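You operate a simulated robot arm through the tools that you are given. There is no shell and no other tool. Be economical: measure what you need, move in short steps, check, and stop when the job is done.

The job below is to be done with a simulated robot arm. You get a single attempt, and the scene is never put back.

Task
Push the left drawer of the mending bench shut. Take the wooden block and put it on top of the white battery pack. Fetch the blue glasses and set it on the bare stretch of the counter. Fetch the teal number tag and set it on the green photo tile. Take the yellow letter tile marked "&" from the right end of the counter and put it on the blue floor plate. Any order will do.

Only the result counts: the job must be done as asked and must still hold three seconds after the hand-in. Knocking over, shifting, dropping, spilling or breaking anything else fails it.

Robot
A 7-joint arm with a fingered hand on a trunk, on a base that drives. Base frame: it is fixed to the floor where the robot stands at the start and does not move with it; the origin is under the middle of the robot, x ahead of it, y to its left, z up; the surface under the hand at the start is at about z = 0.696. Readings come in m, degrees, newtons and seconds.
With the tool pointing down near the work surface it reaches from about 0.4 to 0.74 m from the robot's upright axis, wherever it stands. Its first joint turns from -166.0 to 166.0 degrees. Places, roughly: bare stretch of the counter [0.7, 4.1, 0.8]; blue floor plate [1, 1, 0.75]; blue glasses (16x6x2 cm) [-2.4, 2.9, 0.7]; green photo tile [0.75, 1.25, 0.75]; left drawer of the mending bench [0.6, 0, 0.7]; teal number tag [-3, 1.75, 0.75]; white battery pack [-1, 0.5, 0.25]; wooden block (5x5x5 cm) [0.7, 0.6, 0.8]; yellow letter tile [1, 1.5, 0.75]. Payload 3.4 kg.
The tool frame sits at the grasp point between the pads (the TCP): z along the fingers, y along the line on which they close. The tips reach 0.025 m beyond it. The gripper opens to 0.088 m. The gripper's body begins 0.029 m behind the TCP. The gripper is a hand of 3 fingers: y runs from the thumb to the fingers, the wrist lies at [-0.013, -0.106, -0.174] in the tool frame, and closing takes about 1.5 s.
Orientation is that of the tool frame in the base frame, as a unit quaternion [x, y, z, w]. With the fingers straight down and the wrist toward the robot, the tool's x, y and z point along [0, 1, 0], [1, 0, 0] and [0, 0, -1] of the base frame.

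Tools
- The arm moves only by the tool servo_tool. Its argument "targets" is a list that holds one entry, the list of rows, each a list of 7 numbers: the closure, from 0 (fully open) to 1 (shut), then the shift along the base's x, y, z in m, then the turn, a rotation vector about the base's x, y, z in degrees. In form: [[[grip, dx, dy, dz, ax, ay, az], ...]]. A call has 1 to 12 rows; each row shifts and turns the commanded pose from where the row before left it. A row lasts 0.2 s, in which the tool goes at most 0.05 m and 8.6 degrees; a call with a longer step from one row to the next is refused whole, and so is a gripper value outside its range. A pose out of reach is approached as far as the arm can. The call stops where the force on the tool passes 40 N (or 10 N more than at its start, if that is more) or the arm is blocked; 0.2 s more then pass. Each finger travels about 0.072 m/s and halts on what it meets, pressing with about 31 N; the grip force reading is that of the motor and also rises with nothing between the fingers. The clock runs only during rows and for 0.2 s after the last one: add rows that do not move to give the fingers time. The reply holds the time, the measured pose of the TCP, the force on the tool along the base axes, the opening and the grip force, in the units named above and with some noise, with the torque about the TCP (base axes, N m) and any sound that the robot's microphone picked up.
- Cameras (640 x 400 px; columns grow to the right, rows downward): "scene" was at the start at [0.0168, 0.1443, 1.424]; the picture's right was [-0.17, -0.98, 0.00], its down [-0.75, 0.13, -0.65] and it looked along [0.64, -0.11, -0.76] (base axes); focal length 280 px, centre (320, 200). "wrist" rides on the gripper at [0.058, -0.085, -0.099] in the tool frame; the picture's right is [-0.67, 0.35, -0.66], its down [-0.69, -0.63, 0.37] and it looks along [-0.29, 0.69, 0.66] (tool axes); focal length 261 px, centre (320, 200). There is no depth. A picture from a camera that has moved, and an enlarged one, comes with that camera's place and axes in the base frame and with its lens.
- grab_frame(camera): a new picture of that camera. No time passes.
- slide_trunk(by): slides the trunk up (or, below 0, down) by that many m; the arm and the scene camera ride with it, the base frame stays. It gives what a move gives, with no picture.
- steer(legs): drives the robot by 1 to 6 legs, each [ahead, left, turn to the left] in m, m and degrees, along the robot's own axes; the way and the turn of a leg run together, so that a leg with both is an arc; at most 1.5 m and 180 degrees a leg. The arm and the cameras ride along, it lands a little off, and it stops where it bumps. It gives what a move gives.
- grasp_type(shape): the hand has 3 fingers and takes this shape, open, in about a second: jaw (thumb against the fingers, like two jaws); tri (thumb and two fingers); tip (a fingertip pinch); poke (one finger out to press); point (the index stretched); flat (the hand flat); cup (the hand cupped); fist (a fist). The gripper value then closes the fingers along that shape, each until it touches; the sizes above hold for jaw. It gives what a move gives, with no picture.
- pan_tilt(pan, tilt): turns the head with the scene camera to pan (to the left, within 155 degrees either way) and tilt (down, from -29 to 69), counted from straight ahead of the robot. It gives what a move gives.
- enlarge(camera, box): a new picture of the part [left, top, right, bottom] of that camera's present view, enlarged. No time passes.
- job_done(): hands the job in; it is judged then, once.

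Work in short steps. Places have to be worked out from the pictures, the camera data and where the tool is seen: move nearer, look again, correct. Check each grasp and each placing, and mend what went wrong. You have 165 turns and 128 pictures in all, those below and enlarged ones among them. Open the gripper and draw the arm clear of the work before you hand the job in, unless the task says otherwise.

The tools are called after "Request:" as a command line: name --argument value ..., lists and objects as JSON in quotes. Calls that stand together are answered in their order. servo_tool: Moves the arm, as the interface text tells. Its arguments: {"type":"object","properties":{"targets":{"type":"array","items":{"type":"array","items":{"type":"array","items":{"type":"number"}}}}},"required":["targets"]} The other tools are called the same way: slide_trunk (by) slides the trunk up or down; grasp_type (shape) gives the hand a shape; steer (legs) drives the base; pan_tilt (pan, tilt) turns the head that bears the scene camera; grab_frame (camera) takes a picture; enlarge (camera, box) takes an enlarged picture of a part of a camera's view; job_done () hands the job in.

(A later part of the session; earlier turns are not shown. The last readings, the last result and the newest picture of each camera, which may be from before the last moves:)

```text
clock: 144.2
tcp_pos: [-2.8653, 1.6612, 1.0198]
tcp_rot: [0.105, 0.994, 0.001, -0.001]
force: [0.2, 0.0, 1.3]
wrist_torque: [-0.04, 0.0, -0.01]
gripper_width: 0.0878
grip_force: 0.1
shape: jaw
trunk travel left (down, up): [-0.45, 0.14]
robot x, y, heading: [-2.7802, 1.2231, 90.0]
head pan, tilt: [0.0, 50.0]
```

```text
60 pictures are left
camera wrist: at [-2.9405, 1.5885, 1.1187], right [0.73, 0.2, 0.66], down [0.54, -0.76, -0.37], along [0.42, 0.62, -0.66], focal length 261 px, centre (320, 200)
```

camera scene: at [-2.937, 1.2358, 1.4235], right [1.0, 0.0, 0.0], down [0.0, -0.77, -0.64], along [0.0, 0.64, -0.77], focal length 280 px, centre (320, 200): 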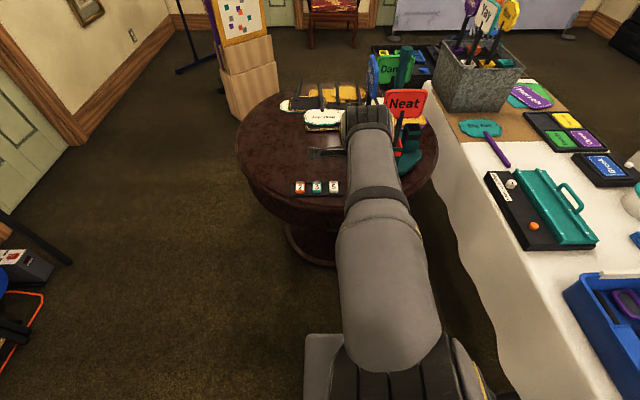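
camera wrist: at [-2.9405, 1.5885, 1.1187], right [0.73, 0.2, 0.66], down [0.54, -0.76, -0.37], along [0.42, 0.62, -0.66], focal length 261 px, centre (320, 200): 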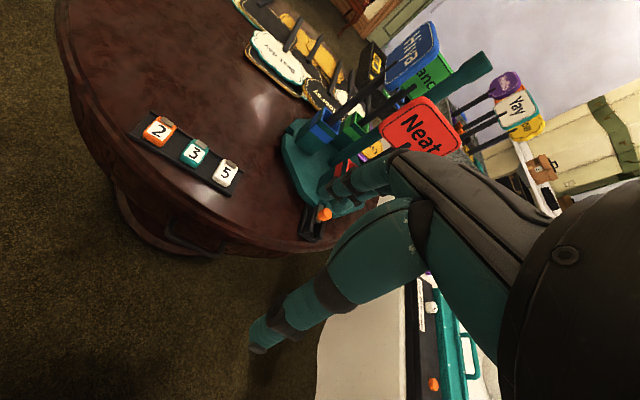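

The teal "3" tag is the middle of three in a tray near [-2.95, 1.85]. I move the hand there (away from the paddles), square its yaw, and look from nearer.

Request:
servo_tool --targets '[[[0, -0.04, 0, 0, 0, 0, 6], [0, -0.03, 0.03, 0, 0, 0, 6], [0, -0.015, 0.04, 0, 0, 0, 0], [0, 0, 0.04, 0, 0, 0, 0], [0, 0, 0.04, -0.02, 0, 0, 0], [0, 0, 0.02, -0.04, 0, 0, 0], [0, 0, 0, -0.04, 0, 0, 0]]]'

Request:
grab_frame --camera "wrist"

Request:
enlarge --camera "scene" --box '[240, 120, 400, 220]'

```text
clock: 145.8
tcp_pos: [-2.9534, 1.831, 0.9197]
tcp_rot: [0.001, 1.0, 0.002, 0.0]
force: [-0.6, -0.9, -0.1]
wrist_torque: [0.0, -0.02, 0.01]
gripper_width: 0.088
grip_force: 0.1
shape: jaw
trunk travel left (down, up): [-0.45, 0.14]
robot x, y, heading: [-2.7796, 1.2229, 90.2]
head pan, tilt: [0.0, 50.0]
```

```text
59 pictures are left
camera wrist: at [-3.0128, 1.7448, 1.0203], right [0.67, 0.34, 0.66], down [0.68, -0.63, -0.37], along [0.28, 0.7, -0.66], focal length 261 px, centre (320, 200)
```

wrist: 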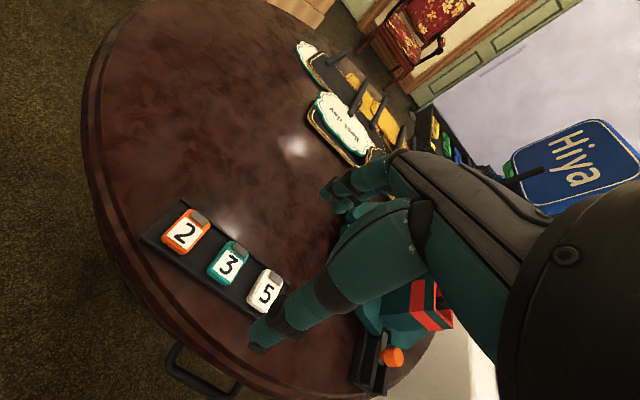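

```text
4.00 times, centred on (320, 170) of scene
camera zoom: at [-2.9371, 1.236, 1.4235], right [1.0, 0.0, 0.0], down [0.0, -0.77, -0.64], along [0.0, 0.64, -0.77], focal length 1119 px, centre (320, 320)
```

zoom: 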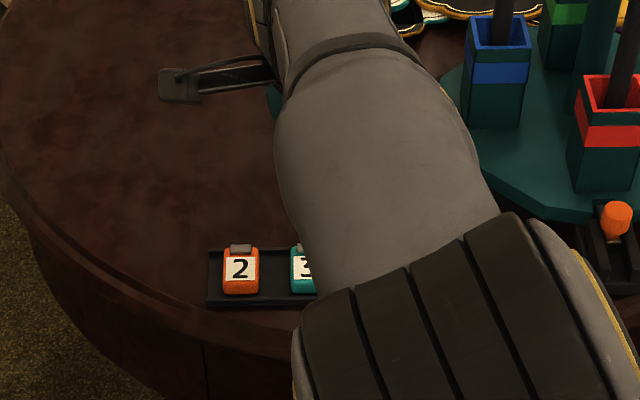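

Triangulated: the teal tag is at about [-2.952, 1.873, 0.73], 3 cm wide with ~6 cm pitch. Closing across x fits the gaps best, so I turn the hand by −90° here, in the air.

Request:
servo_tool --targets '[[[0.2, 0, 0, 0.01, 0, 0, -8.2], [0.4, 0, 0, 0.01, 0, 0, -8.2], [0.4, 0, 0, 0, 0, 0, -8.2], [0.4, 0, 0, 0, 0, 0, -8.2], [0.4, 0, 0, 0, 0, 0, -8.2], [0.4, 0, 0, 0, 0, 0, -8.2], [0.4, 0, 0, 0, 0, 0, -8.2], [0.4, 0, 0, 0, 0, 0, -8.2], [0.4, 0, 0, 0, 0, 0, -8.2], [0.4, 0, 0, 0, 0, 0, -8.2], [0.4, 0, 0, 0, 0, 0, -8]]]'

Request:
grab_frame --camera "wrist"

Request:
grab_frame --camera "scene"

```text
clock: 148.2
tcp_pos: [-2.9333, 1.792, 0.926]
tcp_rot: [0.697, 0.717, 0.002, -0.001]
force: [-0.2, 0.3, 0.1]
wrist_torque: [0.03, -0.01, -0.01]
gripper_width: 0.0534
grip_force: 0.1
shape: jaw
out of reach, approached as far as the arm can: row 8, 9, 10, 11
trunk travel left (down, up): [-0.45, 0.14]
robot x, y, heading: [-2.7802, 1.2195, 90.4]
head pan, tilt: [0.0, 50.0]
```

```text
57 pictures are left
camera wrist: at [-3.0202, 1.8468, 1.0252], right [0.37, -0.66, 0.65], down [-0.61, -0.7, -0.37], along [0.7, -0.26, -0.66], focal length 261 px, centre (320, 200)
```

wrist: 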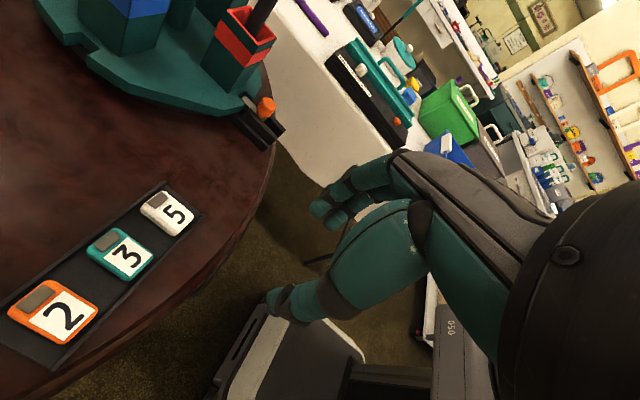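

```text
56 pictures are left
camera scene: at [-2.9371, 1.2357, 1.4235], right [1.0, 0.0, 0.0], down [0.0, -0.77, -0.64], along [0.0, 0.64, -0.77], focal length 280 px, centre (320, 200)
```

scene: 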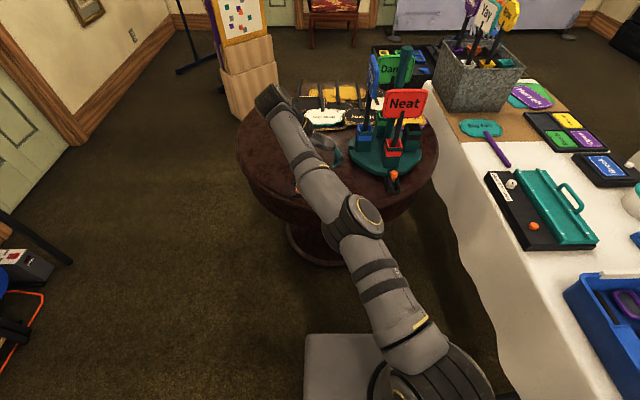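

Rotation worked but I'm at reach limit; the tag still computes to [-2.950, 1.870]. I bring the base closer.

Request:
steer --legs '[[0.08, 0.1, 0]]'

```text
clock: 149.4
tcp_pos: [-3.0361, 1.8718, 0.9243]
tcp_rot: [0.695, 0.719, 0.001, -0.001]
force: [-0.3, 0.0, 1.0]
wrist_torque: [-0.02, 0.0, -0.01]
gripper_width: 0.053
grip_force: 0.0
shape: jaw
trunk travel left (down, up): [-0.45, 0.14]
robot x, y, heading: [-2.8807, 1.2983, 90.6]
head pan, tilt: [0.0, 50.0]
```

Request:
servo_tool --targets '[[[0.4, 0.045, -0.002, -0.01, 0, 0, 0], [0.4, 0.04, -0.001, -0.03, 0, 0, 0], [0.4, 0, 0, -0.04, 0, 0, 0], [0.4, 0, 0, -0.04, 0, 0, 0]]]'

Request:
grab_frame --camera "wrist"

Request:
enlarge --camera "scene" --box '[220, 130, 400, 250]'

```text
clock: 150.4
tcp_pos: [-2.9683, 1.9154, 0.8129]
tcp_rot: [0.695, 0.719, 0.002, 0.0]
force: [-0.9, 0.3, 0.1]
wrist_torque: [-0.01, 0.02, 0.0]
gripper_width: 0.053
grip_force: 0.0
shape: jaw
out of reach, approached as far as the arm can: row 1, 2, 3
trunk travel left (down, up): [-0.45, 0.14]
robot x, y, heading: [-2.8845, 1.2988, 90.2]
head pan, tilt: [0.0, 50.0]
```

```text
55 pictures are left
camera wrist: at [-3.055, 1.9677, 0.9124], right [0.37, -0.66, 0.65], down [-0.61, -0.7, -0.37], along [0.7, -0.26, -0.66], focal length 261 px, centre (320, 200)
```

wrist: 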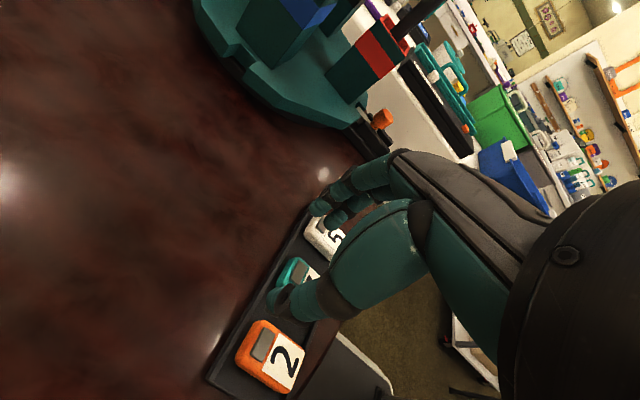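

```text
3.33 times, centred on (310, 190) of scene
camera zoom: at [-3.0389, 1.3135, 1.4235], right [1.0, 0.01, 0.0], down [0.0, -0.77, -0.64], along [0.0, 0.64, -0.77], focal length 932 px, centre (353, 233)
```

zoom: 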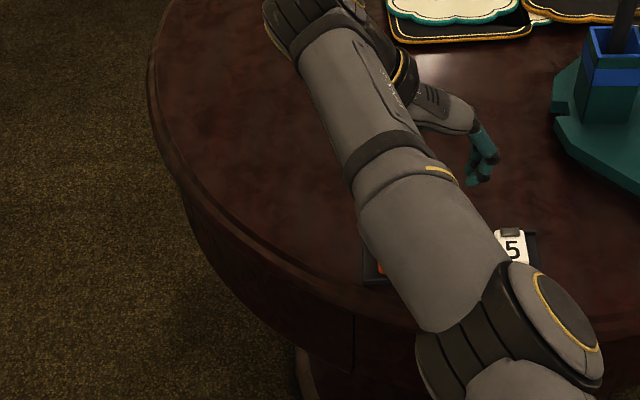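

The hand is 4.7 cm too far back and 1.7 cm left of the tag. I correct at this height and look again.

Request:
servo_tool --targets '[[[0.4, 0.009, -0.024, 0, 0, 0, 0], [0.4, 0.008, -0.023, 0, 0, 0, 0], [0.4, 0, 0, 0, 0, 0, 0]]]'

Request:
grab_frame --camera "wrist"

```text
clock: 151.2
tcp_pos: [-2.9668, 1.915, 0.8124]
tcp_rot: [0.695, 0.719, 0.001, -0.001]
force: [-0.1, -0.2, -0.2]
wrist_torque: [0.0, 0.0, -0.01]
gripper_width: 0.0532
grip_force: 0.1
shape: jaw
out of reach, approached as far as the arm can: row 1, 2
trunk travel left (down, up): [-0.45, 0.14]
robot x, y, heading: [-2.8785, 1.2989, 90.3]
head pan, tilt: [0.0, 50.0]
```

```text
53 pictures are left
camera wrist: at [-3.0552, 1.9676, 0.9128], right [0.37, -0.66, 0.65], down [-0.61, -0.7, -0.37], along [0.7, -0.26, -0.66], focal length 261 px, centre (320, 200)
```

wrist: 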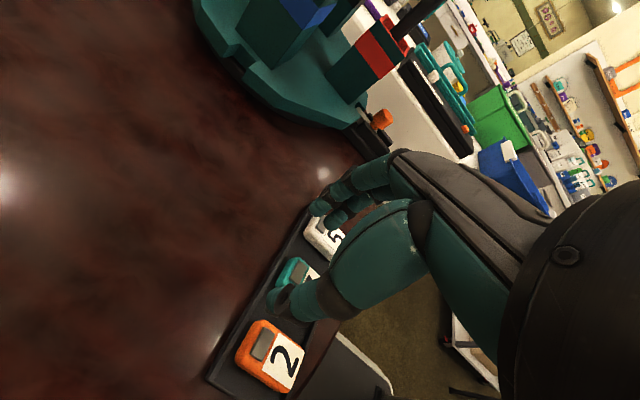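

The arm can't go nearer in this posture, so I use the base for the shift.

Request:
steer --legs '[[-0.048, -0.017, 0]]'

Request:
grab_frame --camera "wrist"

```text
clock: 152.2
tcp_pos: [-2.9501, 1.8637, 0.8124]
tcp_rot: [0.696, 0.718, 0.002, -0.001]
force: [0.2, 0.4, 0.6]
wrist_torque: [0.0, -0.01, 0.0]
gripper_width: 0.0531
grip_force: 0.0
shape: jaw
trunk travel left (down, up): [-0.45, 0.14]
robot x, y, heading: [-2.8663, 1.2503, 90.4]
head pan, tilt: [0.0, 50.0]
```

```text
52 pictures are left
camera wrist: at [-3.0377, 1.9189, 0.913], right [0.37, -0.66, 0.65], down [-0.61, -0.7, -0.37], along [0.7, -0.26, -0.66], focal length 261 px, centre (320, 200)
```

wrist: 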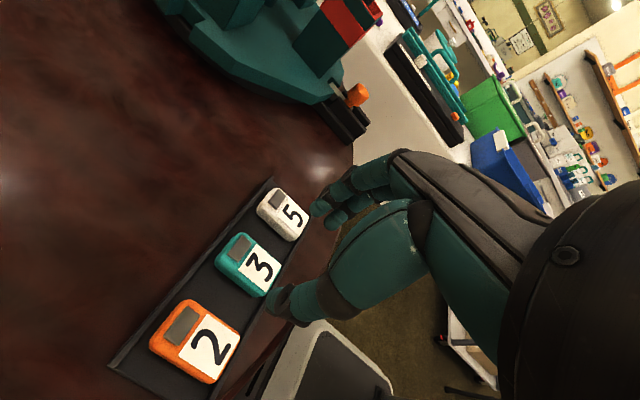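

The TCP is now within 6 mm of the tag [-2.951, 1.869]. I lower toward it in small steps.

Request:
servo_tool --targets '[[[0.4, 0, 0.004, -0.02, 0, 0, 0], [0.4, 0, 0, -0.02, 0, 0, 0], [0.4, 0, 0, 0, 0, 0, 0]]]'

Request:
grab_frame --camera "wrist"

```text
clock: 153.0
tcp_pos: [-2.9493, 1.8678, 0.7726]
tcp_rot: [0.695, 0.719, 0.001, -0.001]
force: [-0.7, 0.0, -0.1]
wrist_torque: [0.02, 0.0, 0.0]
gripper_width: 0.0531
grip_force: 0.0
shape: jaw
out of reach, approached as far as the arm can: row 2
trunk travel left (down, up): [-0.45, 0.14]
robot x, y, heading: [-2.8633, 1.2486, 90.4]
head pan, tilt: [0.0, 50.0]
```

```text
51 pictures are left
camera wrist: at [-3.0376, 1.9213, 0.8719], right [0.37, -0.66, 0.65], down [-0.61, -0.7, -0.37], along [0.7, -0.26, -0.66], focal length 261 px, centre (320, 200)
```

wrist: 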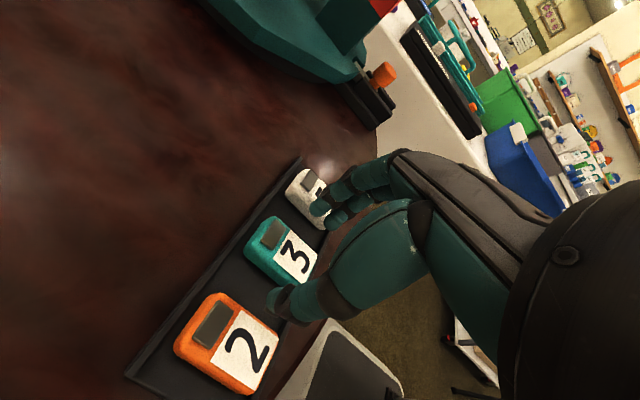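

Centred. I narrow the opening to ~4.3 cm and use the trunk for the remaining descent.

Request:
servo_tool --targets '[[[0.52, 0, 0, 0, 0, 0, 0], [0.52, 0, 0, 0, 0, 0, 0]]]'

Request:
slide_trunk --by -0.02

Request:
enlarge --camera "wrist" --box '[220, 150, 380, 310]'

```text
clock: 153.6
tcp_pos: [-2.9504, 1.8674, 0.7727]
tcp_rot: [0.695, 0.719, 0.002, 0.0]
force: [0.3, -1.1, 0.0]
wrist_torque: [0.0, 0.03, -0.04]
gripper_width: 0.0426
grip_force: 0.0
shape: jaw
trunk travel left (down, up): [-0.45, 0.14]
robot x, y, heading: [-2.8629, 1.2505, 90.3]
head pan, tilt: [0.0, 50.0]
```

```text
clock: 154.2
tcp_pos: [-2.9494, 1.8679, 0.7532]
tcp_rot: [0.696, 0.718, 0.002, -0.001]
force: [-0.2, 0.1, 0.2]
wrist_torque: [0.0, 0.0, -0.02]
gripper_width: 0.0427
grip_force: 0.1
shape: jaw
trunk travel left (down, up): [-0.43, 0.16]
robot x, y, heading: [-2.8647, 1.2531, 90.2]
head pan, tilt: [0.0, 50.0]
```

```text
2.50 times, centred on (300, 230) of wrist
camera zoom: at [-3.0376, 1.9212, 0.8522], right [0.37, -0.66, 0.65], down [-0.61, -0.7, -0.37], along [0.7, -0.26, -0.66], focal length 652 px, centre (370, 125)
```

zoom: 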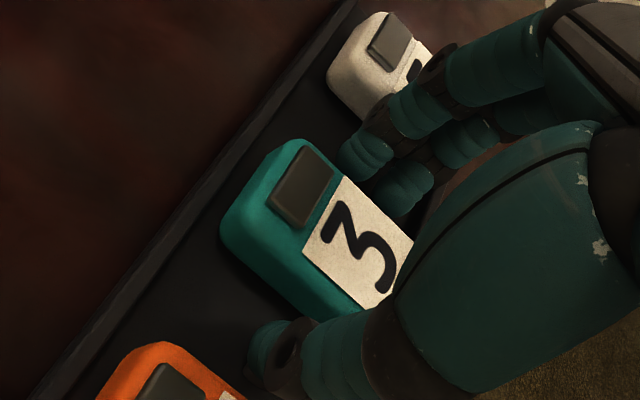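

Request:
servo_tool --targets '[[[0.52, 0, 0.005, 0, 0, 0, 0], [0.52, 0, 0, 0, 0, 0, 0]]]'

Request:
slide_trunk --by -0.008

Request:
enlarge --camera "wrist" --box '[220, 150, 380, 310]'

```text
clock: 154.8
tcp_pos: [-2.9501, 1.8688, 0.7515]
tcp_rot: [0.695, 0.719, 0.002, 0.0]
force: [0.2, 0.5, -0.4]
wrist_torque: [0.0, 0.0, 0.01]
gripper_width: 0.0423
grip_force: 0.2
shape: jaw
out of reach, approached as far as the arm can: row 1
trunk travel left (down, up): [-0.43, 0.16]
robot x, y, heading: [-2.8622, 1.2504, 90.2]
head pan, tilt: [0.0, 50.0]
```

```text
clock: 155.4
tcp_pos: [-2.9498, 1.8669, 0.7501]
tcp_rot: [0.695, 0.719, 0.007, -0.004]
force: [0.7, 1.9, 33.9]
wrist_torque: [0.13, 0.17, 0.03]
gripper_width: 0.0436
grip_force: 0.1
shape: jaw
trunk travel left (down, up): [-0.422, 0.168]
robot x, y, heading: [-2.8628, 1.2528, 90.4]
head pan, tilt: [0.0, 50.0]
```

```text
2.50 times, centred on (300, 230) of wrist
camera zoom: at [-3.0376, 1.9197, 0.85], right [0.37, -0.67, 0.65], down [-0.61, -0.7, -0.38], along [0.71, -0.25, -0.66], focal length 652 px, centre (370, 125)
```

zoom: 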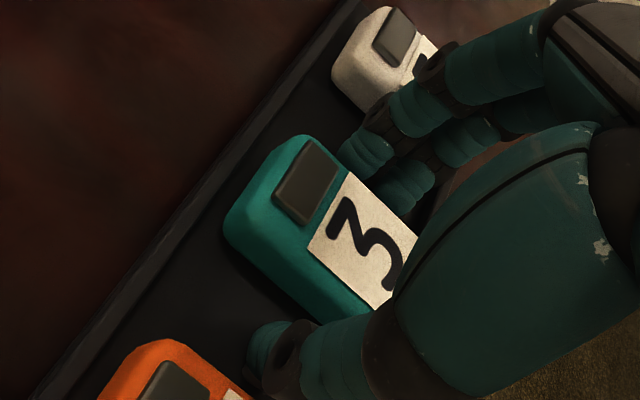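

The tips touch the tray floor. I rise 5 mm and close on the tag.

Request:
slide_trunk --by 0.009

Request:
servo_tool --targets '[[[0.65, 0, 0, 0, 0, 0, 0], [0.8, 0, 0, 0, 0, 0, 0], [1, 0, 0, 0, 0, 0, 0], [1, 0, 0, 0, 0, 0, 0], [1, 0, 0, 0, 0, 0, 0]]]'

Request:
slide_trunk --by 0.06

Request:
grab_frame --camera "wrist"

```text
clock: 156.0
tcp_pos: [-2.9495, 1.8665, 0.7512]
tcp_rot: [0.696, 0.718, -0.001, 0.0]
force: [-0.3, 0.0, 0.6]
wrist_torque: [0.0, 0.0, 0.02]
gripper_width: 0.0424
grip_force: 0.1
shape: jaw
trunk travel left (down, up): [-0.431, 0.159]
robot x, y, heading: [-2.8633, 1.2519, 90.6]
head pan, tilt: [0.0, 50.0]
```

```text
clock: 157.2
tcp_pos: [-2.9503, 1.8676, 0.7537]
tcp_rot: [0.695, 0.719, 0.002, 0.0]
force: [0.2, -0.1, 0.7]
wrist_torque: [-0.05, -0.03, 0.0]
gripper_width: 0.0245
grip_force: 30.5
shape: jaw
trunk travel left (down, up): [-0.431, 0.159]
robot x, y, heading: [-2.8652, 1.2528, 90.4]
head pan, tilt: [0.0, 50.0]
```

```text
clock: 158.2
tcp_pos: [-2.9506, 1.8675, 0.8138]
tcp_rot: [0.695, 0.719, 0.002, -0.001]
force: [-0.1, 0.7, -1.0]
wrist_torque: [-0.01, 0.02, 0.01]
gripper_width: 0.0245
grip_force: 30.6
shape: jaw
trunk travel left (down, up): [-0.491, 0.099]
robot x, y, heading: [-2.8669, 1.2509, 90.1]
head pan, tilt: [0.0, 50.0]
```

```text
48 pictures are left
camera wrist: at [-3.0377, 1.9214, 0.9132], right [0.37, -0.66, 0.65], down [-0.61, -0.7, -0.37], along [0.7, -0.26, -0.66], focal length 261 px, centre (320, 200)
```

wrist: 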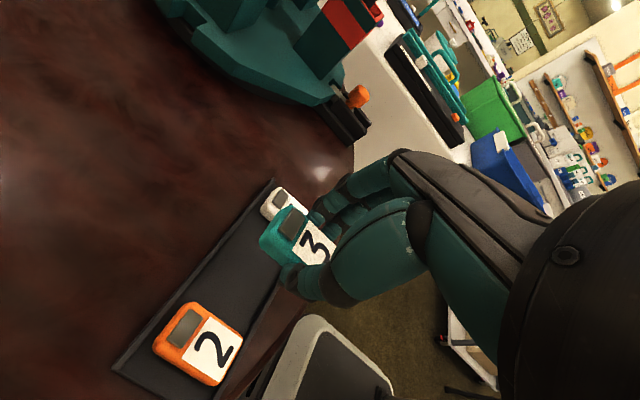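

The tag is held. I raise it, back away from the table, and restore the hand's yaw while pulling the arm in.

Request:
slide_trunk --by 0.09

Request:
steer --legs '[[-0.42, 0.05, 0]]'

Request:
servo_tool --targets '[[[1, 0, 0, 0.02, 0, 0, 8.2], [1, 0, 0, 0.02, 0, 0, 8.2], [1, 0, 0, 0.02, 0, 0, 8.2], [1, 0, 0, 0.03, 0, 0, 8.2], [1, 0, 0, 0.03, 0, 0, 8.2], [1, 0, -0.02, 0.02, 0, 0, 8.2], [1, 0, -0.02, 0.02, 0, 0, 8.2], [1, 0, -0.02, 0, 0, 0, 8.2], [1, 0, -0.03, 0, 0, 0, 8.2], [1, 0, -0.03, 0, 0, 0, 8.2], [1, 0, -0.03, 0, 0, 0, 7]]]'

```text
clock: 159.4
tcp_pos: [-2.9505, 1.868, 0.9037]
tcp_rot: [0.695, 0.719, 0.002, -0.001]
force: [0.0, -0.5, 0.1]
wrist_torque: [-0.01, 0.02, 0.01]
gripper_width: 0.0243
grip_force: 30.7
shape: jaw
trunk travel left (down, up): [-0.581, 0.009]
robot x, y, heading: [-2.8639, 1.248, 90.1]
head pan, tilt: [0.0, 50.0]
```

```text
clock: 162.0
tcp_pos: [-2.9964, 1.442, 0.9035]
tcp_rot: [0.693, 0.721, 0.002, 0.0]
force: [-1.0, 0.0, -0.2]
wrist_torque: [-0.01, -0.01, 0.02]
gripper_width: 0.0246
grip_force: 31.0
shape: jaw
trunk travel left (down, up): [-0.581, 0.009]
robot x, y, heading: [-2.9089, 0.8246, 90.7]
head pan, tilt: [0.0, 50.0]
```

```text
clock: 164.4
tcp_pos: [-3.0692, 1.5127, 1.1184]
tcp_rot: [-0.013, 1.0, 0.0, -0.001]
force: [0.4, -0.2, 0.8]
wrist_torque: [-0.01, -0.01, 0.0]
gripper_width: 0.0244
grip_force: 31.3
shape: jaw
out of reach, approached as far as the arm can: row 1, 2, 3, 4, 5, 6, 7, 8, 9, 10, 11
trunk travel left (down, up): [-0.581, 0.009]
robot x, y, heading: [-2.9062, 0.8251, 90.9]
head pan, tilt: [0.0, 50.0]
```

The yaw is restored. I pull the arm in now.

Request:
servo_tool --targets '[[[1, 0.02, -0.04, 0, 0, 0, 0], [1, 0.02, -0.04, 0, 0, 0, 0], [1, 0.02, -0.04, 0, 0, 0, 0], [1, 0.02, -0.04, 0, 0, 0, 0], [1, 0, -0.04, 0, 0, 0, 0]]]'

Request:
pan_tilt --pan -60 --tilt 40

Request:
grab_frame --camera "scene"

```text
clock: 165.6
tcp_pos: [-3.0401, 1.4959, 1.1716]
tcp_rot: [-0.011, 1.0, 0.0, -0.001]
force: [0.2, -0.4, -0.1]
wrist_torque: [-0.02, 0.01, -0.01]
gripper_width: 0.0244
grip_force: 31.0
shape: jaw
out of reach, approached as far as the arm can: row 1, 2, 3, 4, 5
trunk travel left (down, up): [-0.581, 0.009]
robot x, y, heading: [-2.9069, 0.8254, 90.9]
head pan, tilt: [0.0, 50.0]
```

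```text
clock: 166.9
tcp_pos: [-3.041, 1.4985, 1.1711]
tcp_rot: [-0.011, 1.0, 0.0, -0.001]
force: [-0.3, -0.6, 0.0]
wrist_torque: [-0.02, 0.03, -0.01]
gripper_width: 0.0246
grip_force: 30.4
shape: jaw
trunk travel left (down, up): [-0.581, 0.009]
robot x, y, heading: [-2.9109, 0.8254, 90.8]
head pan, tilt: [-60.0, 40.0]
```

```text
47 pictures are left
camera scene: at [-2.9915, 0.8057, 1.5686], right [0.51, -0.86, 0.0], down [-0.55, -0.33, -0.77], along [0.66, 0.39, -0.64], focal length 280 px, centre (320, 200)
```

scene: 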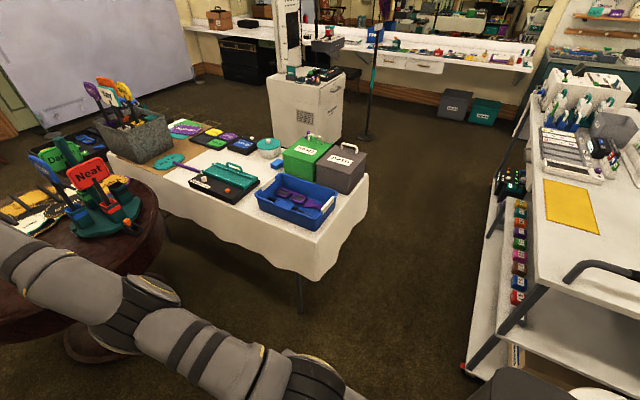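

The arm seems stuck near a limit at this height. I lower a little while drawing it in.

Request:
servo_tool --targets '[[[1, 0.02, 0, -0.045, 0, 0, 0], [1, 0.02, 0, -0.045, 0, 0, 0], [1, 0.02, -0.02, -0.04, 0, 0, 0], [1, 0.02, -0.03, 0, 0, 0, 0], [1, 0.02, -0.03, 0, 0, 0, 0], [1, 0.0, -0.04, 0, 0, 0, 0]]]'

Request:
grab_frame --camera "scene"

```text
clock: 168.3
tcp_pos: [-2.9575, 1.5417, 1.0837]
tcp_rot: [-0.011, 1.0, 0.0, -0.001]
force: [-1.0, 0.5, -0.4]
wrist_torque: [-0.02, 0.01, -0.04]
gripper_width: 0.0248
grip_force: 30.9
shape: jaw
out of reach, approached as far as the arm can: row 1, 2, 3, 4, 5, 6
trunk travel left (down, up): [-0.581, 0.009]
robot x, y, heading: [-2.9058, 0.8244, 90.7]
head pan, tilt: [-60.0, 40.0]
```

```text
46 pictures are left
camera scene: at [-2.9915, 0.8056, 1.5686], right [0.51, -0.86, 0.0], down [-0.55, -0.33, -0.77], along [0.66, 0.39, -0.64], focal length 280 px, centre (320, 200)
```

scene: 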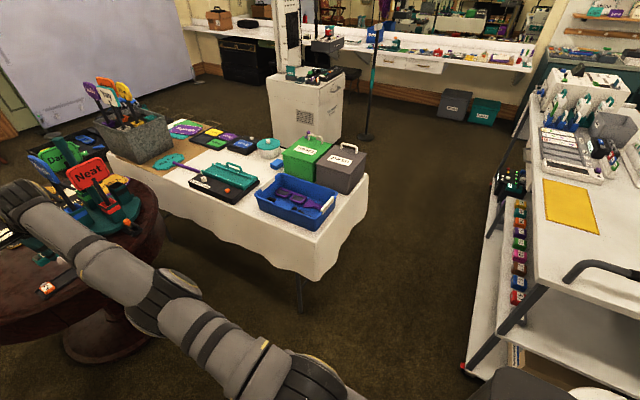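

The commanded pose has wound up too close to the robot, which leaves the arm stretched. I bring the command back out to a reachable place straight ahead.

Request:
servo_tool --targets '[[[1, -0.01, 0.045, 0, 0, 0, 0], [1, -0.01, 0.045, 0, 0, 0, 0], [1, -0.01, 0.045, 0, 0, 0, 0], [1, -0.01, 0.045, 0, 0, 0, 0], [1, -0.01, 0.045, 0, 0, 0, 0], [1, -0.01, 0.045, 0, 0, 0, 0], [1, -0.01, 0.045, 0, 0, 0, 0], [1, -0.01, 0.045, 0, 0, 0, 0], [1, 0, 0.045, 0, 0, 0, 0], [1, 0, 0.045, 0, 0, 0, 0]]]'

```text
clock: 170.5
tcp_pos: [-2.97, 1.5474, 1.0687]
tcp_rot: [-0.012, 1.0, 0.001, -0.001]
force: [-0.5, 0.4, 0.3]
wrist_torque: [-0.02, -0.02, 0.01]
gripper_width: 0.0243
grip_force: 31.3
shape: jaw
out of reach, approached as far as the arm can: row 1, 2, 3, 4, 5, 6, 7, 8, 9, 10
trunk travel left (down, up): [-0.581, 0.009]
robot x, y, heading: [-2.9091, 0.8225, 90.8]
head pan, tilt: [-60.0, 40.0]
```

It barely responds. I try turning the hand further the other way to relieve whichever wrist joint is at its limit.

Request:
servo_tool --targets '[[[1, 0, 0, 0, 0, 0, 8.5], [1, 0, 0, 0, 0, 0, 8.5], [1, 0, 0, 0, 0, 0, 8.5], [1, 0, 0, 0, 0, 0, 8.5], [1, 0, 0, 0, 0, 0, 8.5], [1, 0, 0, 0, 0, 0, 0], [1, 0, 0, 0, 0, 0, 0]]]'

```text
clock: 172.1
tcp_pos: [-2.9735, 1.5105, 1.0589]
tcp_rot: [-0.373, 0.928, 0.001, -0.003]
force: [-0.1, -0.7, -0.6]
wrist_torque: [0.04, 0.0, -0.03]
gripper_width: 0.0245
grip_force: 31.1
shape: jaw
out of reach, approached as far as the arm can: row 2, 3, 4, 5
trunk travel left (down, up): [-0.581, 0.009]
robot x, y, heading: [-2.9056, 0.824, 90.8]
head pan, tilt: [-60.0, 40.0]
```

Request:
servo_tool --targets '[[[1, 0, -0.03, 0, 0, 0, 0], [1, 0, -0.03, 0, 0, 0, 0], [1, 0, -0.03, 0, 0, 0, 0], [1, 0, 0, 0, 0, 0, 0]]]'

Request:
pan_tilt --pan 0 --tilt 35

Request:
grab_frame --camera "scene"

```text
clock: 173.1
tcp_pos: [-2.9746, 1.5046, 1.0825]
tcp_rot: [-0.373, 0.928, 0.0, -0.003]
force: [0.3, -0.9, 0.5]
wrist_torque: [-0.04, 0.0, 0.01]
gripper_width: 0.0243
grip_force: 31.3
shape: jaw
out of reach, approached as far as the arm can: row 1, 2, 3
trunk travel left (down, up): [-0.581, 0.009]
robot x, y, heading: [-2.9058, 0.8266, 90.7]
head pan, tilt: [-60.0, 40.0]
```

```text
clock: 174.4
tcp_pos: [-2.974, 1.5043, 1.0821]
tcp_rot: [-0.372, 0.928, -0.002, -0.003]
force: [0.2, -0.5, -1.0]
wrist_torque: [0.03, 0.03, 0.05]
gripper_width: 0.0243
grip_force: 31.0
shape: jaw
trunk travel left (down, up): [-0.581, 0.009]
robot x, y, heading: [-2.906, 0.8247, 90.7]
head pan, tilt: [0.0, 35.0]
```

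```text
45 pictures are left
camera scene: at [-3.0656, 0.8502, 1.5762], right [1.0, 0.01, 0.0], down [0.01, -0.57, -0.82], along [-0.01, 0.82, -0.57], focal length 280 px, centre (320, 200)
```

scene: 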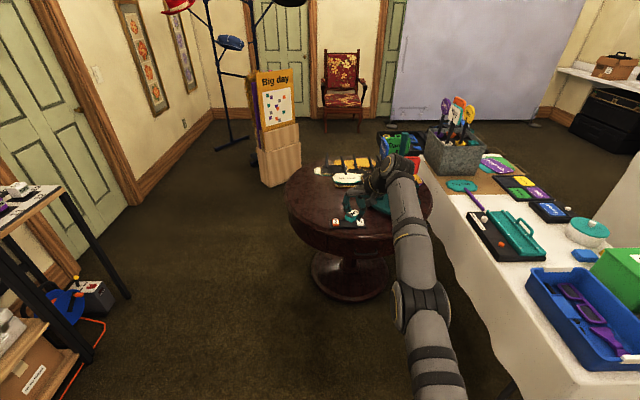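

The arm is nearly straight. I try freeing it with a sideways and upward motion.

Request:
servo_tool --targets '[[[1, -0.04, -0.01, 0.02, 0, 0, 0], [1, -0.04, -0.01, 0.02, 0, 0, 0], [1, -0.04, -0.02, 0.02, 0, 0, 0], [1, -0.04, -0.02, 0.02, 0, 0, 0], [1, -0.04, -0.02, 0.02, 0, 0, 0], [1, -0.03, -0.03, 0.02, 0, 0, 0], [1, 0, -0.04, 0, 0, 0, 0], [1, 0, 0, 0, 0, 0, 0]]]'

```text
clock: 176.2
tcp_pos: [-3.2147, 1.3944, 1.2188]
tcp_rot: [-0.373, 0.928, -0.001, -0.002]
force: [0.1, 0.0, 0.0]
wrist_torque: [-0.04, 0.01, 0.02]
gripper_width: 0.0245
grip_force: 31.2
shape: jaw
out of reach, approached as far as the arm can: row 1, 3, 6, 7
trunk travel left (down, up): [-0.581, 0.009]
robot x, y, heading: [-2.9055, 0.8262, 90.9]
head pan, tilt: [0.0, 35.0]
```

That helped: it moved to the left and inward. I continue pulling in from here.

Request:
servo_tool --targets '[[[1, 0, -0.03, 0, 0, 0, 0], [1, 0, -0.03, 0, 0, 0, 0], [1, 0, -0.03, 0, 0, 0, 0], [1, 0.01, -0.03, 0, 0, 0, 0], [1, 0.02, -0.03, 0, 0, 0, 0], [1, 0, 0, 0, 0, 0, 0]]]'

Request:
grab_frame --camera "scene"

```text
clock: 177.6
tcp_pos: [-3.2382, 1.3281, 1.2887]
tcp_rot: [-0.373, 0.928, -0.001, -0.002]
force: [-0.5, -1.2, 0.2]
wrist_torque: [-0.02, 0.01, 0.01]
gripper_width: 0.0243
grip_force: 31.2
shape: jaw
out of reach, approached as far as the arm can: row 1, 2, 3, 4, 5
trunk travel left (down, up): [-0.581, 0.009]
robot x, y, heading: [-2.9078, 0.8236, 90.6]
head pan, tilt: [0.0, 35.0]
```

```text
44 pictures are left
camera scene: at [-3.0658, 0.8502, 1.5762], right [1.0, 0.01, 0.0], down [0.01, -0.57, -0.82], along [-0.01, 0.82, -0.57], focal length 280 px, centre (320, 200)
```

scene: 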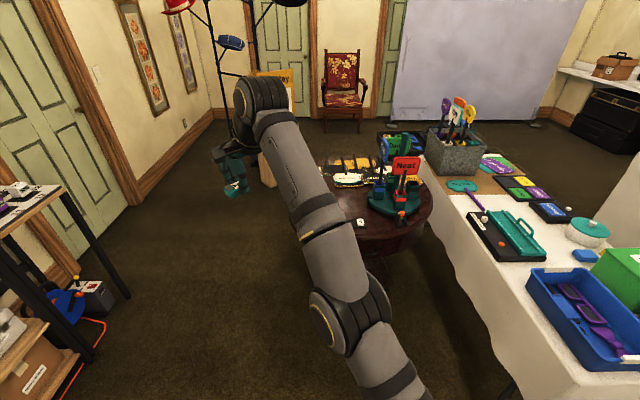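

The arm keeps straight: wrist pitch is probably at its limit. I tilt the fingers outward to free it, then pull in.

Request:
servo_tool --targets '[[[1, 0, 0, 0, 7, 4.6, 0], [1, 0, 0, 0, 7, 4.6, 0], [1, 0, 0, -0.02, 7, 4.6, 0], [1, 0, 0, -0.02, 7, 4.6, 0], [1, 0, 0, -0.02, 7, 4.6, 0], [1, 0.015, -0.025, -0.02, 7, 4.6, 0], [1, 0.015, -0.025, -0.02, 0, 0, 0], [1, 0.02, -0.03, 0, 0, 0, 0], [1, 0.02, -0.03, 0, 0, 0, 0], [1, 0.02, -0.03, 0, 0, 0, 0], [1, 0, 0, 0, 0, 0, 0]]]'

Request:
grab_frame --camera "scene"

```text
clock: 180.0
tcp_pos: [-3.3089, 1.4394, 1.3798]
tcp_rot: [-0.338, 0.84, 0.416, -0.086]
force: [-0.4, 0.2, -0.5]
wrist_torque: [0.0, -0.02, -0.02]
gripper_width: 0.0244
grip_force: 30.7
shape: jaw
out of reach, approached as far as the arm can: row 1, 2, 3, 4, 5, 6, 7, 8, 9, 10
trunk travel left (down, up): [-0.581, 0.009]
robot x, y, heading: [-2.9124, 0.824, 90.6]
head pan, tilt: [0.0, 35.0]
```

```text
43 pictures are left
camera scene: at [-3.0658, 0.8502, 1.5762], right [1.0, 0.01, 0.0], down [0.01, -0.57, -0.82], along [-0.01, 0.82, -0.57], focal length 280 px, centre (320, 200)
```

scene: 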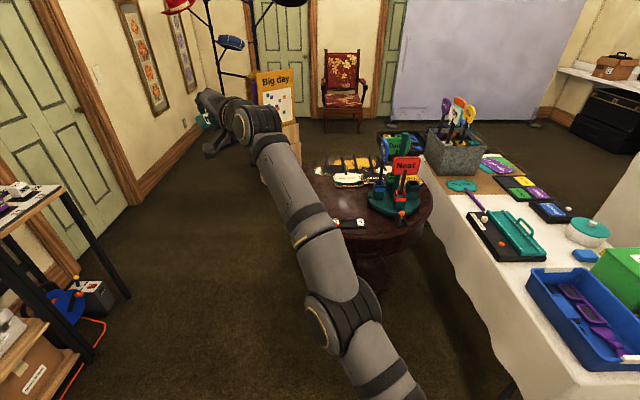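

Still straight, which suggests the commanded pose might lie far out. I test that with a longer inward and downward pull.

Request:
servo_tool --targets '[[[1, 0.022, -0.034, -0.02, 0, 0, 0], [1, 0.022, -0.034, -0.02, 0, 0, 0], [1, 0.022, -0.034, -0.02, 0, 0, 0], [1, 0.022, -0.034, -0.02, 0, 0, 0], [1, 0.022, -0.034, -0.02, 0, 0, 0], [1, 0.022, -0.034, -0.02, 0, 0, 0], [1, 0.022, -0.034, -0.02, 0, 0, 0], [1, 0.022, -0.034, -0.02, 0, 0, 0], [1, 0.022, -0.034, -0.02, 0, 0, 0], [1, 0.022, -0.034, -0.02, 0, 0, 0], [1, 0, 0, 0, 0, 0, 0]]]'

```text
clock: 182.4
tcp_pos: [-3.3091, 1.4379, 1.3819]
tcp_rot: [-0.339, 0.84, 0.416, -0.086]
force: [0.7, -0.2, -0.2]
wrist_torque: [-0.02, 0.01, -0.01]
gripper_width: 0.0243
grip_force: 31.2
shape: jaw
out of reach, approached as far as the arm can: row 1, 2, 3, 4, 5, 6, 7, 8, 9, 10
trunk travel left (down, up): [-0.581, 0.009]
robot x, y, heading: [-2.911, 0.827, 90.7]
head pan, tilt: [0.0, 35.0]
```

Inward pulls have no effect at all, a sign of a straight-arm singularity; lateral moves can bend the elbow. I sweep right and down with a slight inward drift.

Request:
servo_tool --targets '[[[1, 0.04, -0.005, -0.02, 0, 0, 0], [1, 0.04, -0.005, -0.02, 0, 0, 0], [1, 0.04, -0.005, -0.02, 0, 0, 0], [1, 0.04, -0.005, -0.02, 0, 0, 0], [1, 0.04, -0.01, -0.02, 0, 0, 0], [1, 0.04, -0.01, -0.02, 0, 0, 0], [1, 0.04, -0.015, -0.02, 0, 0, 0], [1, 0.04, -0.02, -0.02, 0, 0, 0], [1, 0.03, -0.03, -0.02, 0, 0, 0], [1, 0.02, -0.03, -0.02, 0, 0, 0], [1, 0, 0, 0, 0, 0, 0]]]'

Request:
grab_frame --camera "scene"

```text
clock: 184.8
tcp_pos: [-2.985, 1.5464, 1.3231]
tcp_rot: [-0.339, 0.84, 0.416, -0.086]
force: [0.1, 0.7, -0.5]
wrist_torque: [0.0, -0.02, -0.01]
gripper_width: 0.0243
grip_force: 31.1
shape: jaw
out of reach, approached as far as the arm can: row 1, 2, 3, 4, 5, 6, 7, 8, 9, 10
trunk travel left (down, up): [-0.581, 0.009]
robot x, y, heading: [-2.9075, 0.8245, 90.7]
head pan, tilt: [0.0, 35.0]
```

```text
42 pictures are left
camera scene: at [-3.0657, 0.8502, 1.5762], right [1.0, 0.01, 0.0], down [0.01, -0.57, -0.82], along [-0.01, 0.82, -0.57], focal length 280 px, centre (320, 200)
```

scene: 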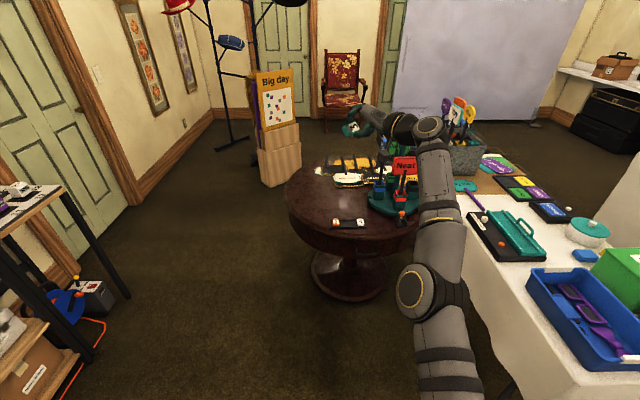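

The elbow may have slipped past straight the wrong way. I stretch outward to straighten it, then swing left and down, which should bend it to its normal side.

Request:
servo_tool --targets '[[[1, 0, 0.045, 0.02, 0, 0, 0], [1, 0, 0.045, 0.02, 0, 0, 0], [1, 0, 0.045, 0.02, 0, 0, 0], [1, -0.04, -0.005, -0.025, 0, 0, 0], [1, -0.04, -0.005, -0.025, 0, 0, 0], [1, -0.04, -0.005, -0.025, 0, 0, 0], [1, -0.04, -0.015, -0.025, 0, 0, 0], [1, -0.04, -0.015, -0.025, 0, 0, 0], [1, -0.035, -0.02, -0.025, 0, 0, 0], [1, -0.03, -0.03, -0.025, 0, 0, 0], [1, -0.02, -0.035, -0.025, 0, 0, 0], [1, 0, -0.04, -0.025, 0, 0, 0]]]'

```text
clock: 187.4
tcp_pos: [-3.2785, 1.3827, 1.0974]
tcp_rot: [-0.339, 0.839, 0.416, -0.087]
force: [1.0, -0.1, -0.7]
wrist_torque: [0.02, 0.03, -0.01]
gripper_width: 0.0243
grip_force: 31.4
shape: jaw
out of reach, approached as far as the arm can: row 1, 2, 3
trunk travel left (down, up): [-0.581, 0.009]
robot x, y, heading: [-2.9087, 0.8249, 90.8]
head pan, tilt: [0.0, 35.0]
```

That worked: every row of the swing was reached. I keep pulling in.

Request:
servo_tool --targets '[[[1, 0.02, -0.035, 0, 0, 0, 0], [1, 0.02, -0.035, 0, 0, 0, 0], [1, 0.03, -0.01, 0, -7, -4.6, 0], [1, 0.03, 0, 0, -7, -4.6, 0], [1, 0.03, 0, 0, -7, -4.6, 0], [1, 0.03, 0, 0, -7, -4.6, 0], [1, 0.03, 0, 0, -7, -4.6, 0], [1, 0.03, 0, 0, -7, -4.6, 0]]]'

Request:
grab_frame --camera "scene"

Request:
grab_frame --camera "wrist"

```text
clock: 189.2
tcp_pos: [-3.0586, 1.3019, 1.0993]
tcp_rot: [-0.373, 0.928, -0.001, -0.003]
force: [-0.5, -0.1, -0.3]
wrist_torque: [-0.01, 0.0, 0.03]
gripper_width: 0.024
grip_force: 30.8
shape: jaw
trunk travel left (down, up): [-0.581, 0.009]
robot x, y, heading: [-2.9096, 0.8257, 90.7]
head pan, tilt: [0.0, 35.0]
```

```text
41 pictures are left
camera scene: at [-3.0658, 0.85, 1.5762], right [1.0, 0.01, 0.0], down [0.01, -0.57, -0.82], along [-0.01, 0.82, -0.57], focal length 280 px, centre (320, 200)
```

scene: 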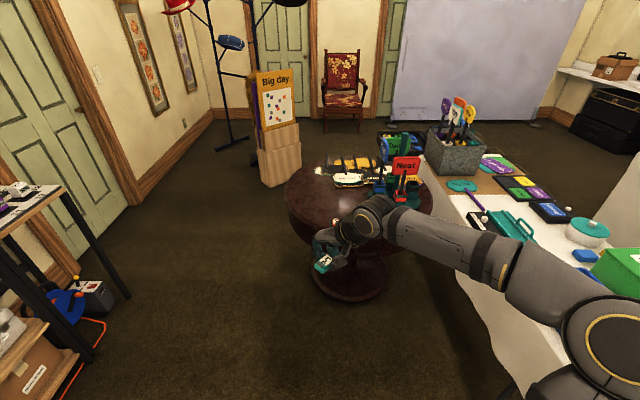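

```text
40 pictures are left
camera wrist: at [-3.0418, 1.1994, 1.1993], right [0.24, 0.72, 0.65], down [0.93, 0.02, -0.37], along [-0.28, 0.7, -0.66], focal length 261 px, centre (320, 200)
```

wrist: 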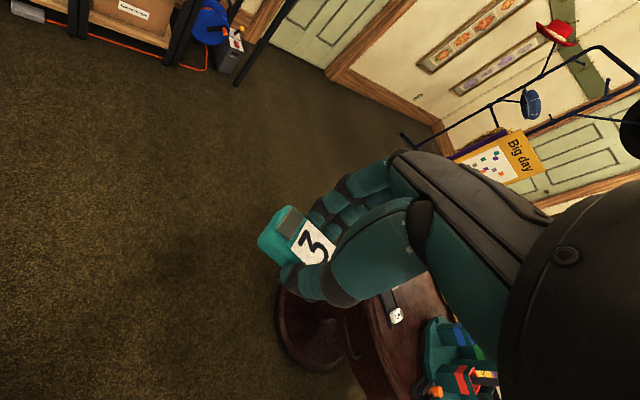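

The arm is back to normal with the tag still held. I straighten the hand's yaw and drive back along the aisle to the counter.

Request:
servo_tool --targets '[[[1, 0.02, 0, 0, 0, 0, -8.6], [1, 0.02, 0, 0, 0, 0, -8.6], [1, 0.02, 0, 0, 0, 0, -8.6], [1, 0.01, 0, 0, 0, 0, -8.6], [1, 0, 0, 0, 0, 0, -8.6]]]'

Request:
steer --legs '[[0, 0, -91]]'

```text
clock: 190.4
tcp_pos: [-2.9874, 1.3022, 1.0981]
tcp_rot: [-0.005, 1.0, 0.001, -0.002]
force: [1.3, 0.8, 0.1]
wrist_torque: [0.0, 0.0, -0.02]
gripper_width: 0.024
grip_force: 31.0
shape: jaw
trunk travel left (down, up): [-0.581, 0.009]
robot x, y, heading: [-2.9045, 0.8266, 90.7]
head pan, tilt: [0.0, 35.0]
```

```text
clock: 194.7
tcp_pos: [-2.4301, 0.9061, 1.0976]
tcp_rot: [0.701, 0.713, 0.002, 0.0]
force: [-0.6, -0.4, 0.1]
wrist_torque: [0.01, 0.0, -0.01]
gripper_width: 0.0238
grip_force: 31.1
shape: jaw
trunk travel left (down, up): [-0.581, 0.009]
robot x, y, heading: [-2.9061, 0.8229, 0.9]
head pan, tilt: [0.0, 35.0]
```

Request:
steer --legs '[[0.5, -0.03, -0.9], [1.4, 0, 0], [0.5, 0.4, 0], [0.45, 0.05, 0]]'

Request:
pan_tilt --pan 0 --tilt 45

Request:
grab_frame --camera "scene"

```text
clock: 209.5
tcp_pos: [0.3988, 1.2665, 1.0985]
tcp_rot: [0.719, 0.695, 0.001, -0.001]
force: [0.5, -0.1, 1.2]
wrist_torque: [-0.04, 0.01, -0.01]
gripper_width: 0.024
grip_force: 31.5
shape: jaw
trunk travel left (down, up): [-0.581, 0.009]
robot x, y, heading: [-0.0825, 1.2111, -2.1]
head pan, tilt: [0.0, 35.0]
```

```text
clock: 210.3
tcp_pos: [0.3993, 1.266, 1.0982]
tcp_rot: [0.72, 0.694, 0.002, -0.001]
force: [0.2, 0.1, 0.3]
wrist_torque: [-0.02, -0.01, 0.01]
gripper_width: 0.024
grip_force: 31.2
shape: jaw
trunk travel left (down, up): [-0.581, 0.009]
robot x, y, heading: [-0.083, 1.2105, -2.3]
head pan, tilt: [0.0, 45.0]
```

```text
39 pictures are left
camera scene: at [-0.0543, 1.3665, 1.5614], right [-0.04, -1.0, 0.0], down [-0.71, 0.02, -0.71], along [0.71, -0.02, -0.71], focal length 280 px, centre (320, 200)
```

scene: 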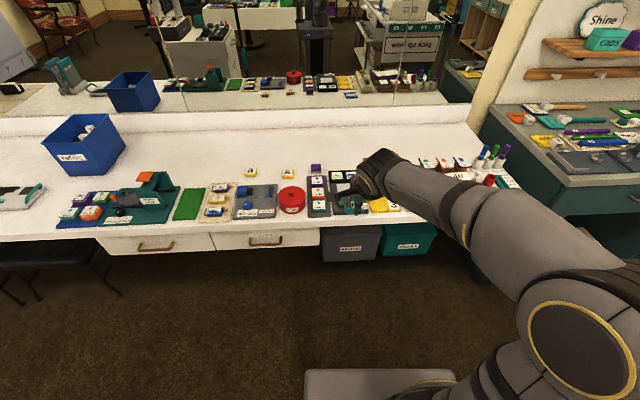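

I'll drive up to the counter; the green boat photo tile was earlier computed near [0.86, 1.27].

Request:
steer --legs '[[0.29, 0.02, 2.2]]'

Request:
servo_tool --targets '[[[1, -0.03, 0, 0, 0, 0, 0], [1, -0.03, 0, -0.02, 0, 0, 0], [1, 0, 0, -0.04, 0, 0, 0]]]'

Request:
grab_frame --camera "wrist"

Request:
enlarge --camera "scene" --box '[200, 140, 400, 265]'

```text
clock: 212.2
tcp_pos: [0.6853, 1.2933, 1.0981]
tcp_rot: [0.71, 0.705, 0.001, -0.001]
force: [-1.2, 0.0, -0.5]
wrist_torque: [-0.02, -0.01, 0.01]
gripper_width: 0.0239
grip_force: 31.0
shape: jaw
trunk travel left (down, up): [-0.581, 0.009]
robot x, y, heading: [0.206, 1.2247, -0.3]
head pan, tilt: [0.0, 45.0]
```

```text
clock: 213.1
tcp_pos: [0.6245, 1.2938, 1.0381]
tcp_rot: [0.709, 0.705, 0.002, 0.0]
force: [-0.1, 0.1, -0.2]
wrist_torque: [-0.01, 0.04, 0.01]
gripper_width: 0.024
grip_force: 31.4
shape: jaw
trunk travel left (down, up): [-0.581, 0.009]
robot x, y, heading: [0.2046, 1.225, -0.5]
head pan, tilt: [0.0, 45.0]
```

```text
38 pictures are left
camera wrist: at [0.5386, 1.351, 1.1378], right [0.34, -0.68, 0.65], down [-0.63, -0.68, -0.37], along [0.69, -0.29, -0.66], focal length 261 px, centre (320, 200)
```

wrist: 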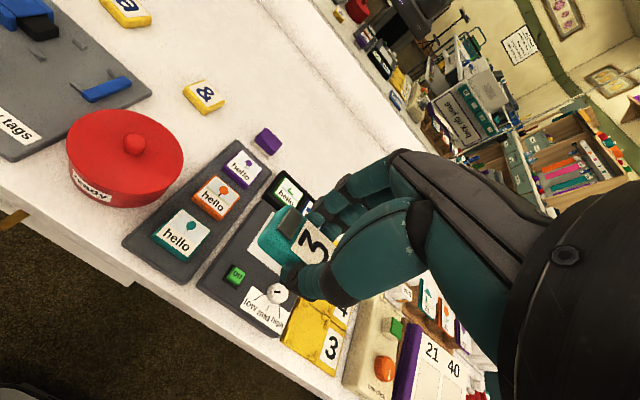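

```text
3.20 times, centred on (300, 202) of scene
camera zoom: at [0.2292, 1.3817, 1.5613], right [-0.01, -1.0, 0.0], down [-0.71, 0.01, -0.71], along [0.71, -0.01, -0.71], focal length 895 px, centre (384, 192)
```

zoom: 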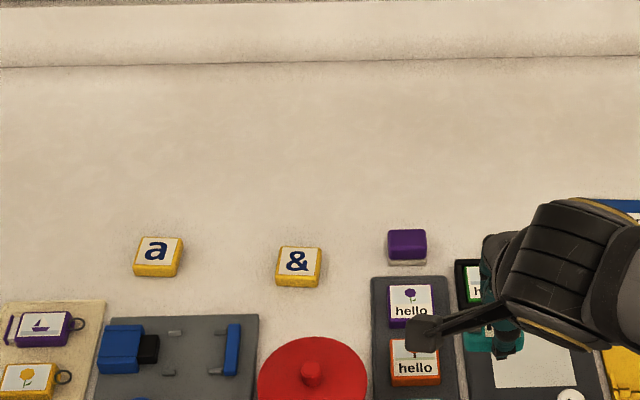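

The hand hides the tile. I move the hand right a bit and look with the head tilted further down.

Request:
servo_tool --targets '[[[1, -0.01, -0.04, 0, 0, 0, 0], [1, -0.01, -0.04, 0, 0, 0, 0], [1, -0.01, -0.04, 0, 0, 0, 0]]]'

Request:
pan_tilt --pan 0 --tilt 55

Request:
enlarge --camera "scene" --box '[300, 100, 460, 200]'

Request:
enlarge --camera "wrist" --box '[130, 60, 330, 260]'

```text
clock: 213.8
tcp_pos: [0.5905, 1.1755, 1.0378]
tcp_rot: [0.71, 0.704, 0.002, 0.0]
force: [-0.6, 0.1, 0.4]
wrist_torque: [-0.01, 0.01, 0.0]
gripper_width: 0.0242
grip_force: 31.1
shape: jaw
trunk travel left (down, up): [-0.581, 0.009]
robot x, y, heading: [0.2037, 1.2203, -0.3]
head pan, tilt: [0.0, 45.0]
```

```text
clock: 214.6
tcp_pos: [0.5909, 1.176, 1.0364]
tcp_rot: [0.71, 0.704, 0.003, -0.001]
force: [-0.2, 0.1, -0.9]
wrist_torque: [0.0, 0.0, 0.01]
gripper_width: 0.024
grip_force: 30.9
shape: jaw
trunk travel left (down, up): [-0.581, 0.009]
robot x, y, heading: [0.2049, 1.2224, -0.4]
head pan, tilt: [0.0, 55.0]
```

```text
4.00 times, centred on (380, 150) of scene
camera zoom: at [0.2195, 1.3812, 1.548], right [-0.01, -1.0, 0.0], down [-0.82, 0.01, -0.57], along [0.57, 0.0, -0.82], focal length 1119 px, centre (80, 400)
```

zoom: 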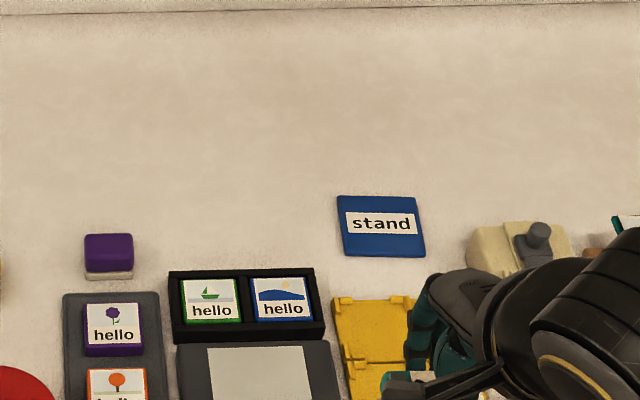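

```text
2.00 times, centred on (230, 160) of wrist
camera zoom: at [0.5055, 1.2334, 1.1372], right [0.34, -0.68, 0.65], down [-0.63, -0.68, -0.37], along [0.69, -0.29, -0.66], focal length 521 px, centre (500, 280)
```

zoom: 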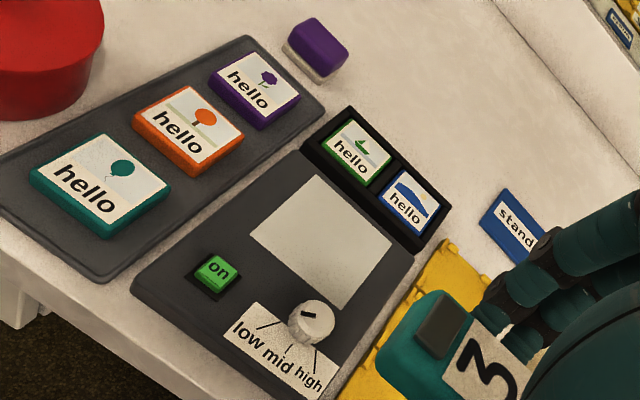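

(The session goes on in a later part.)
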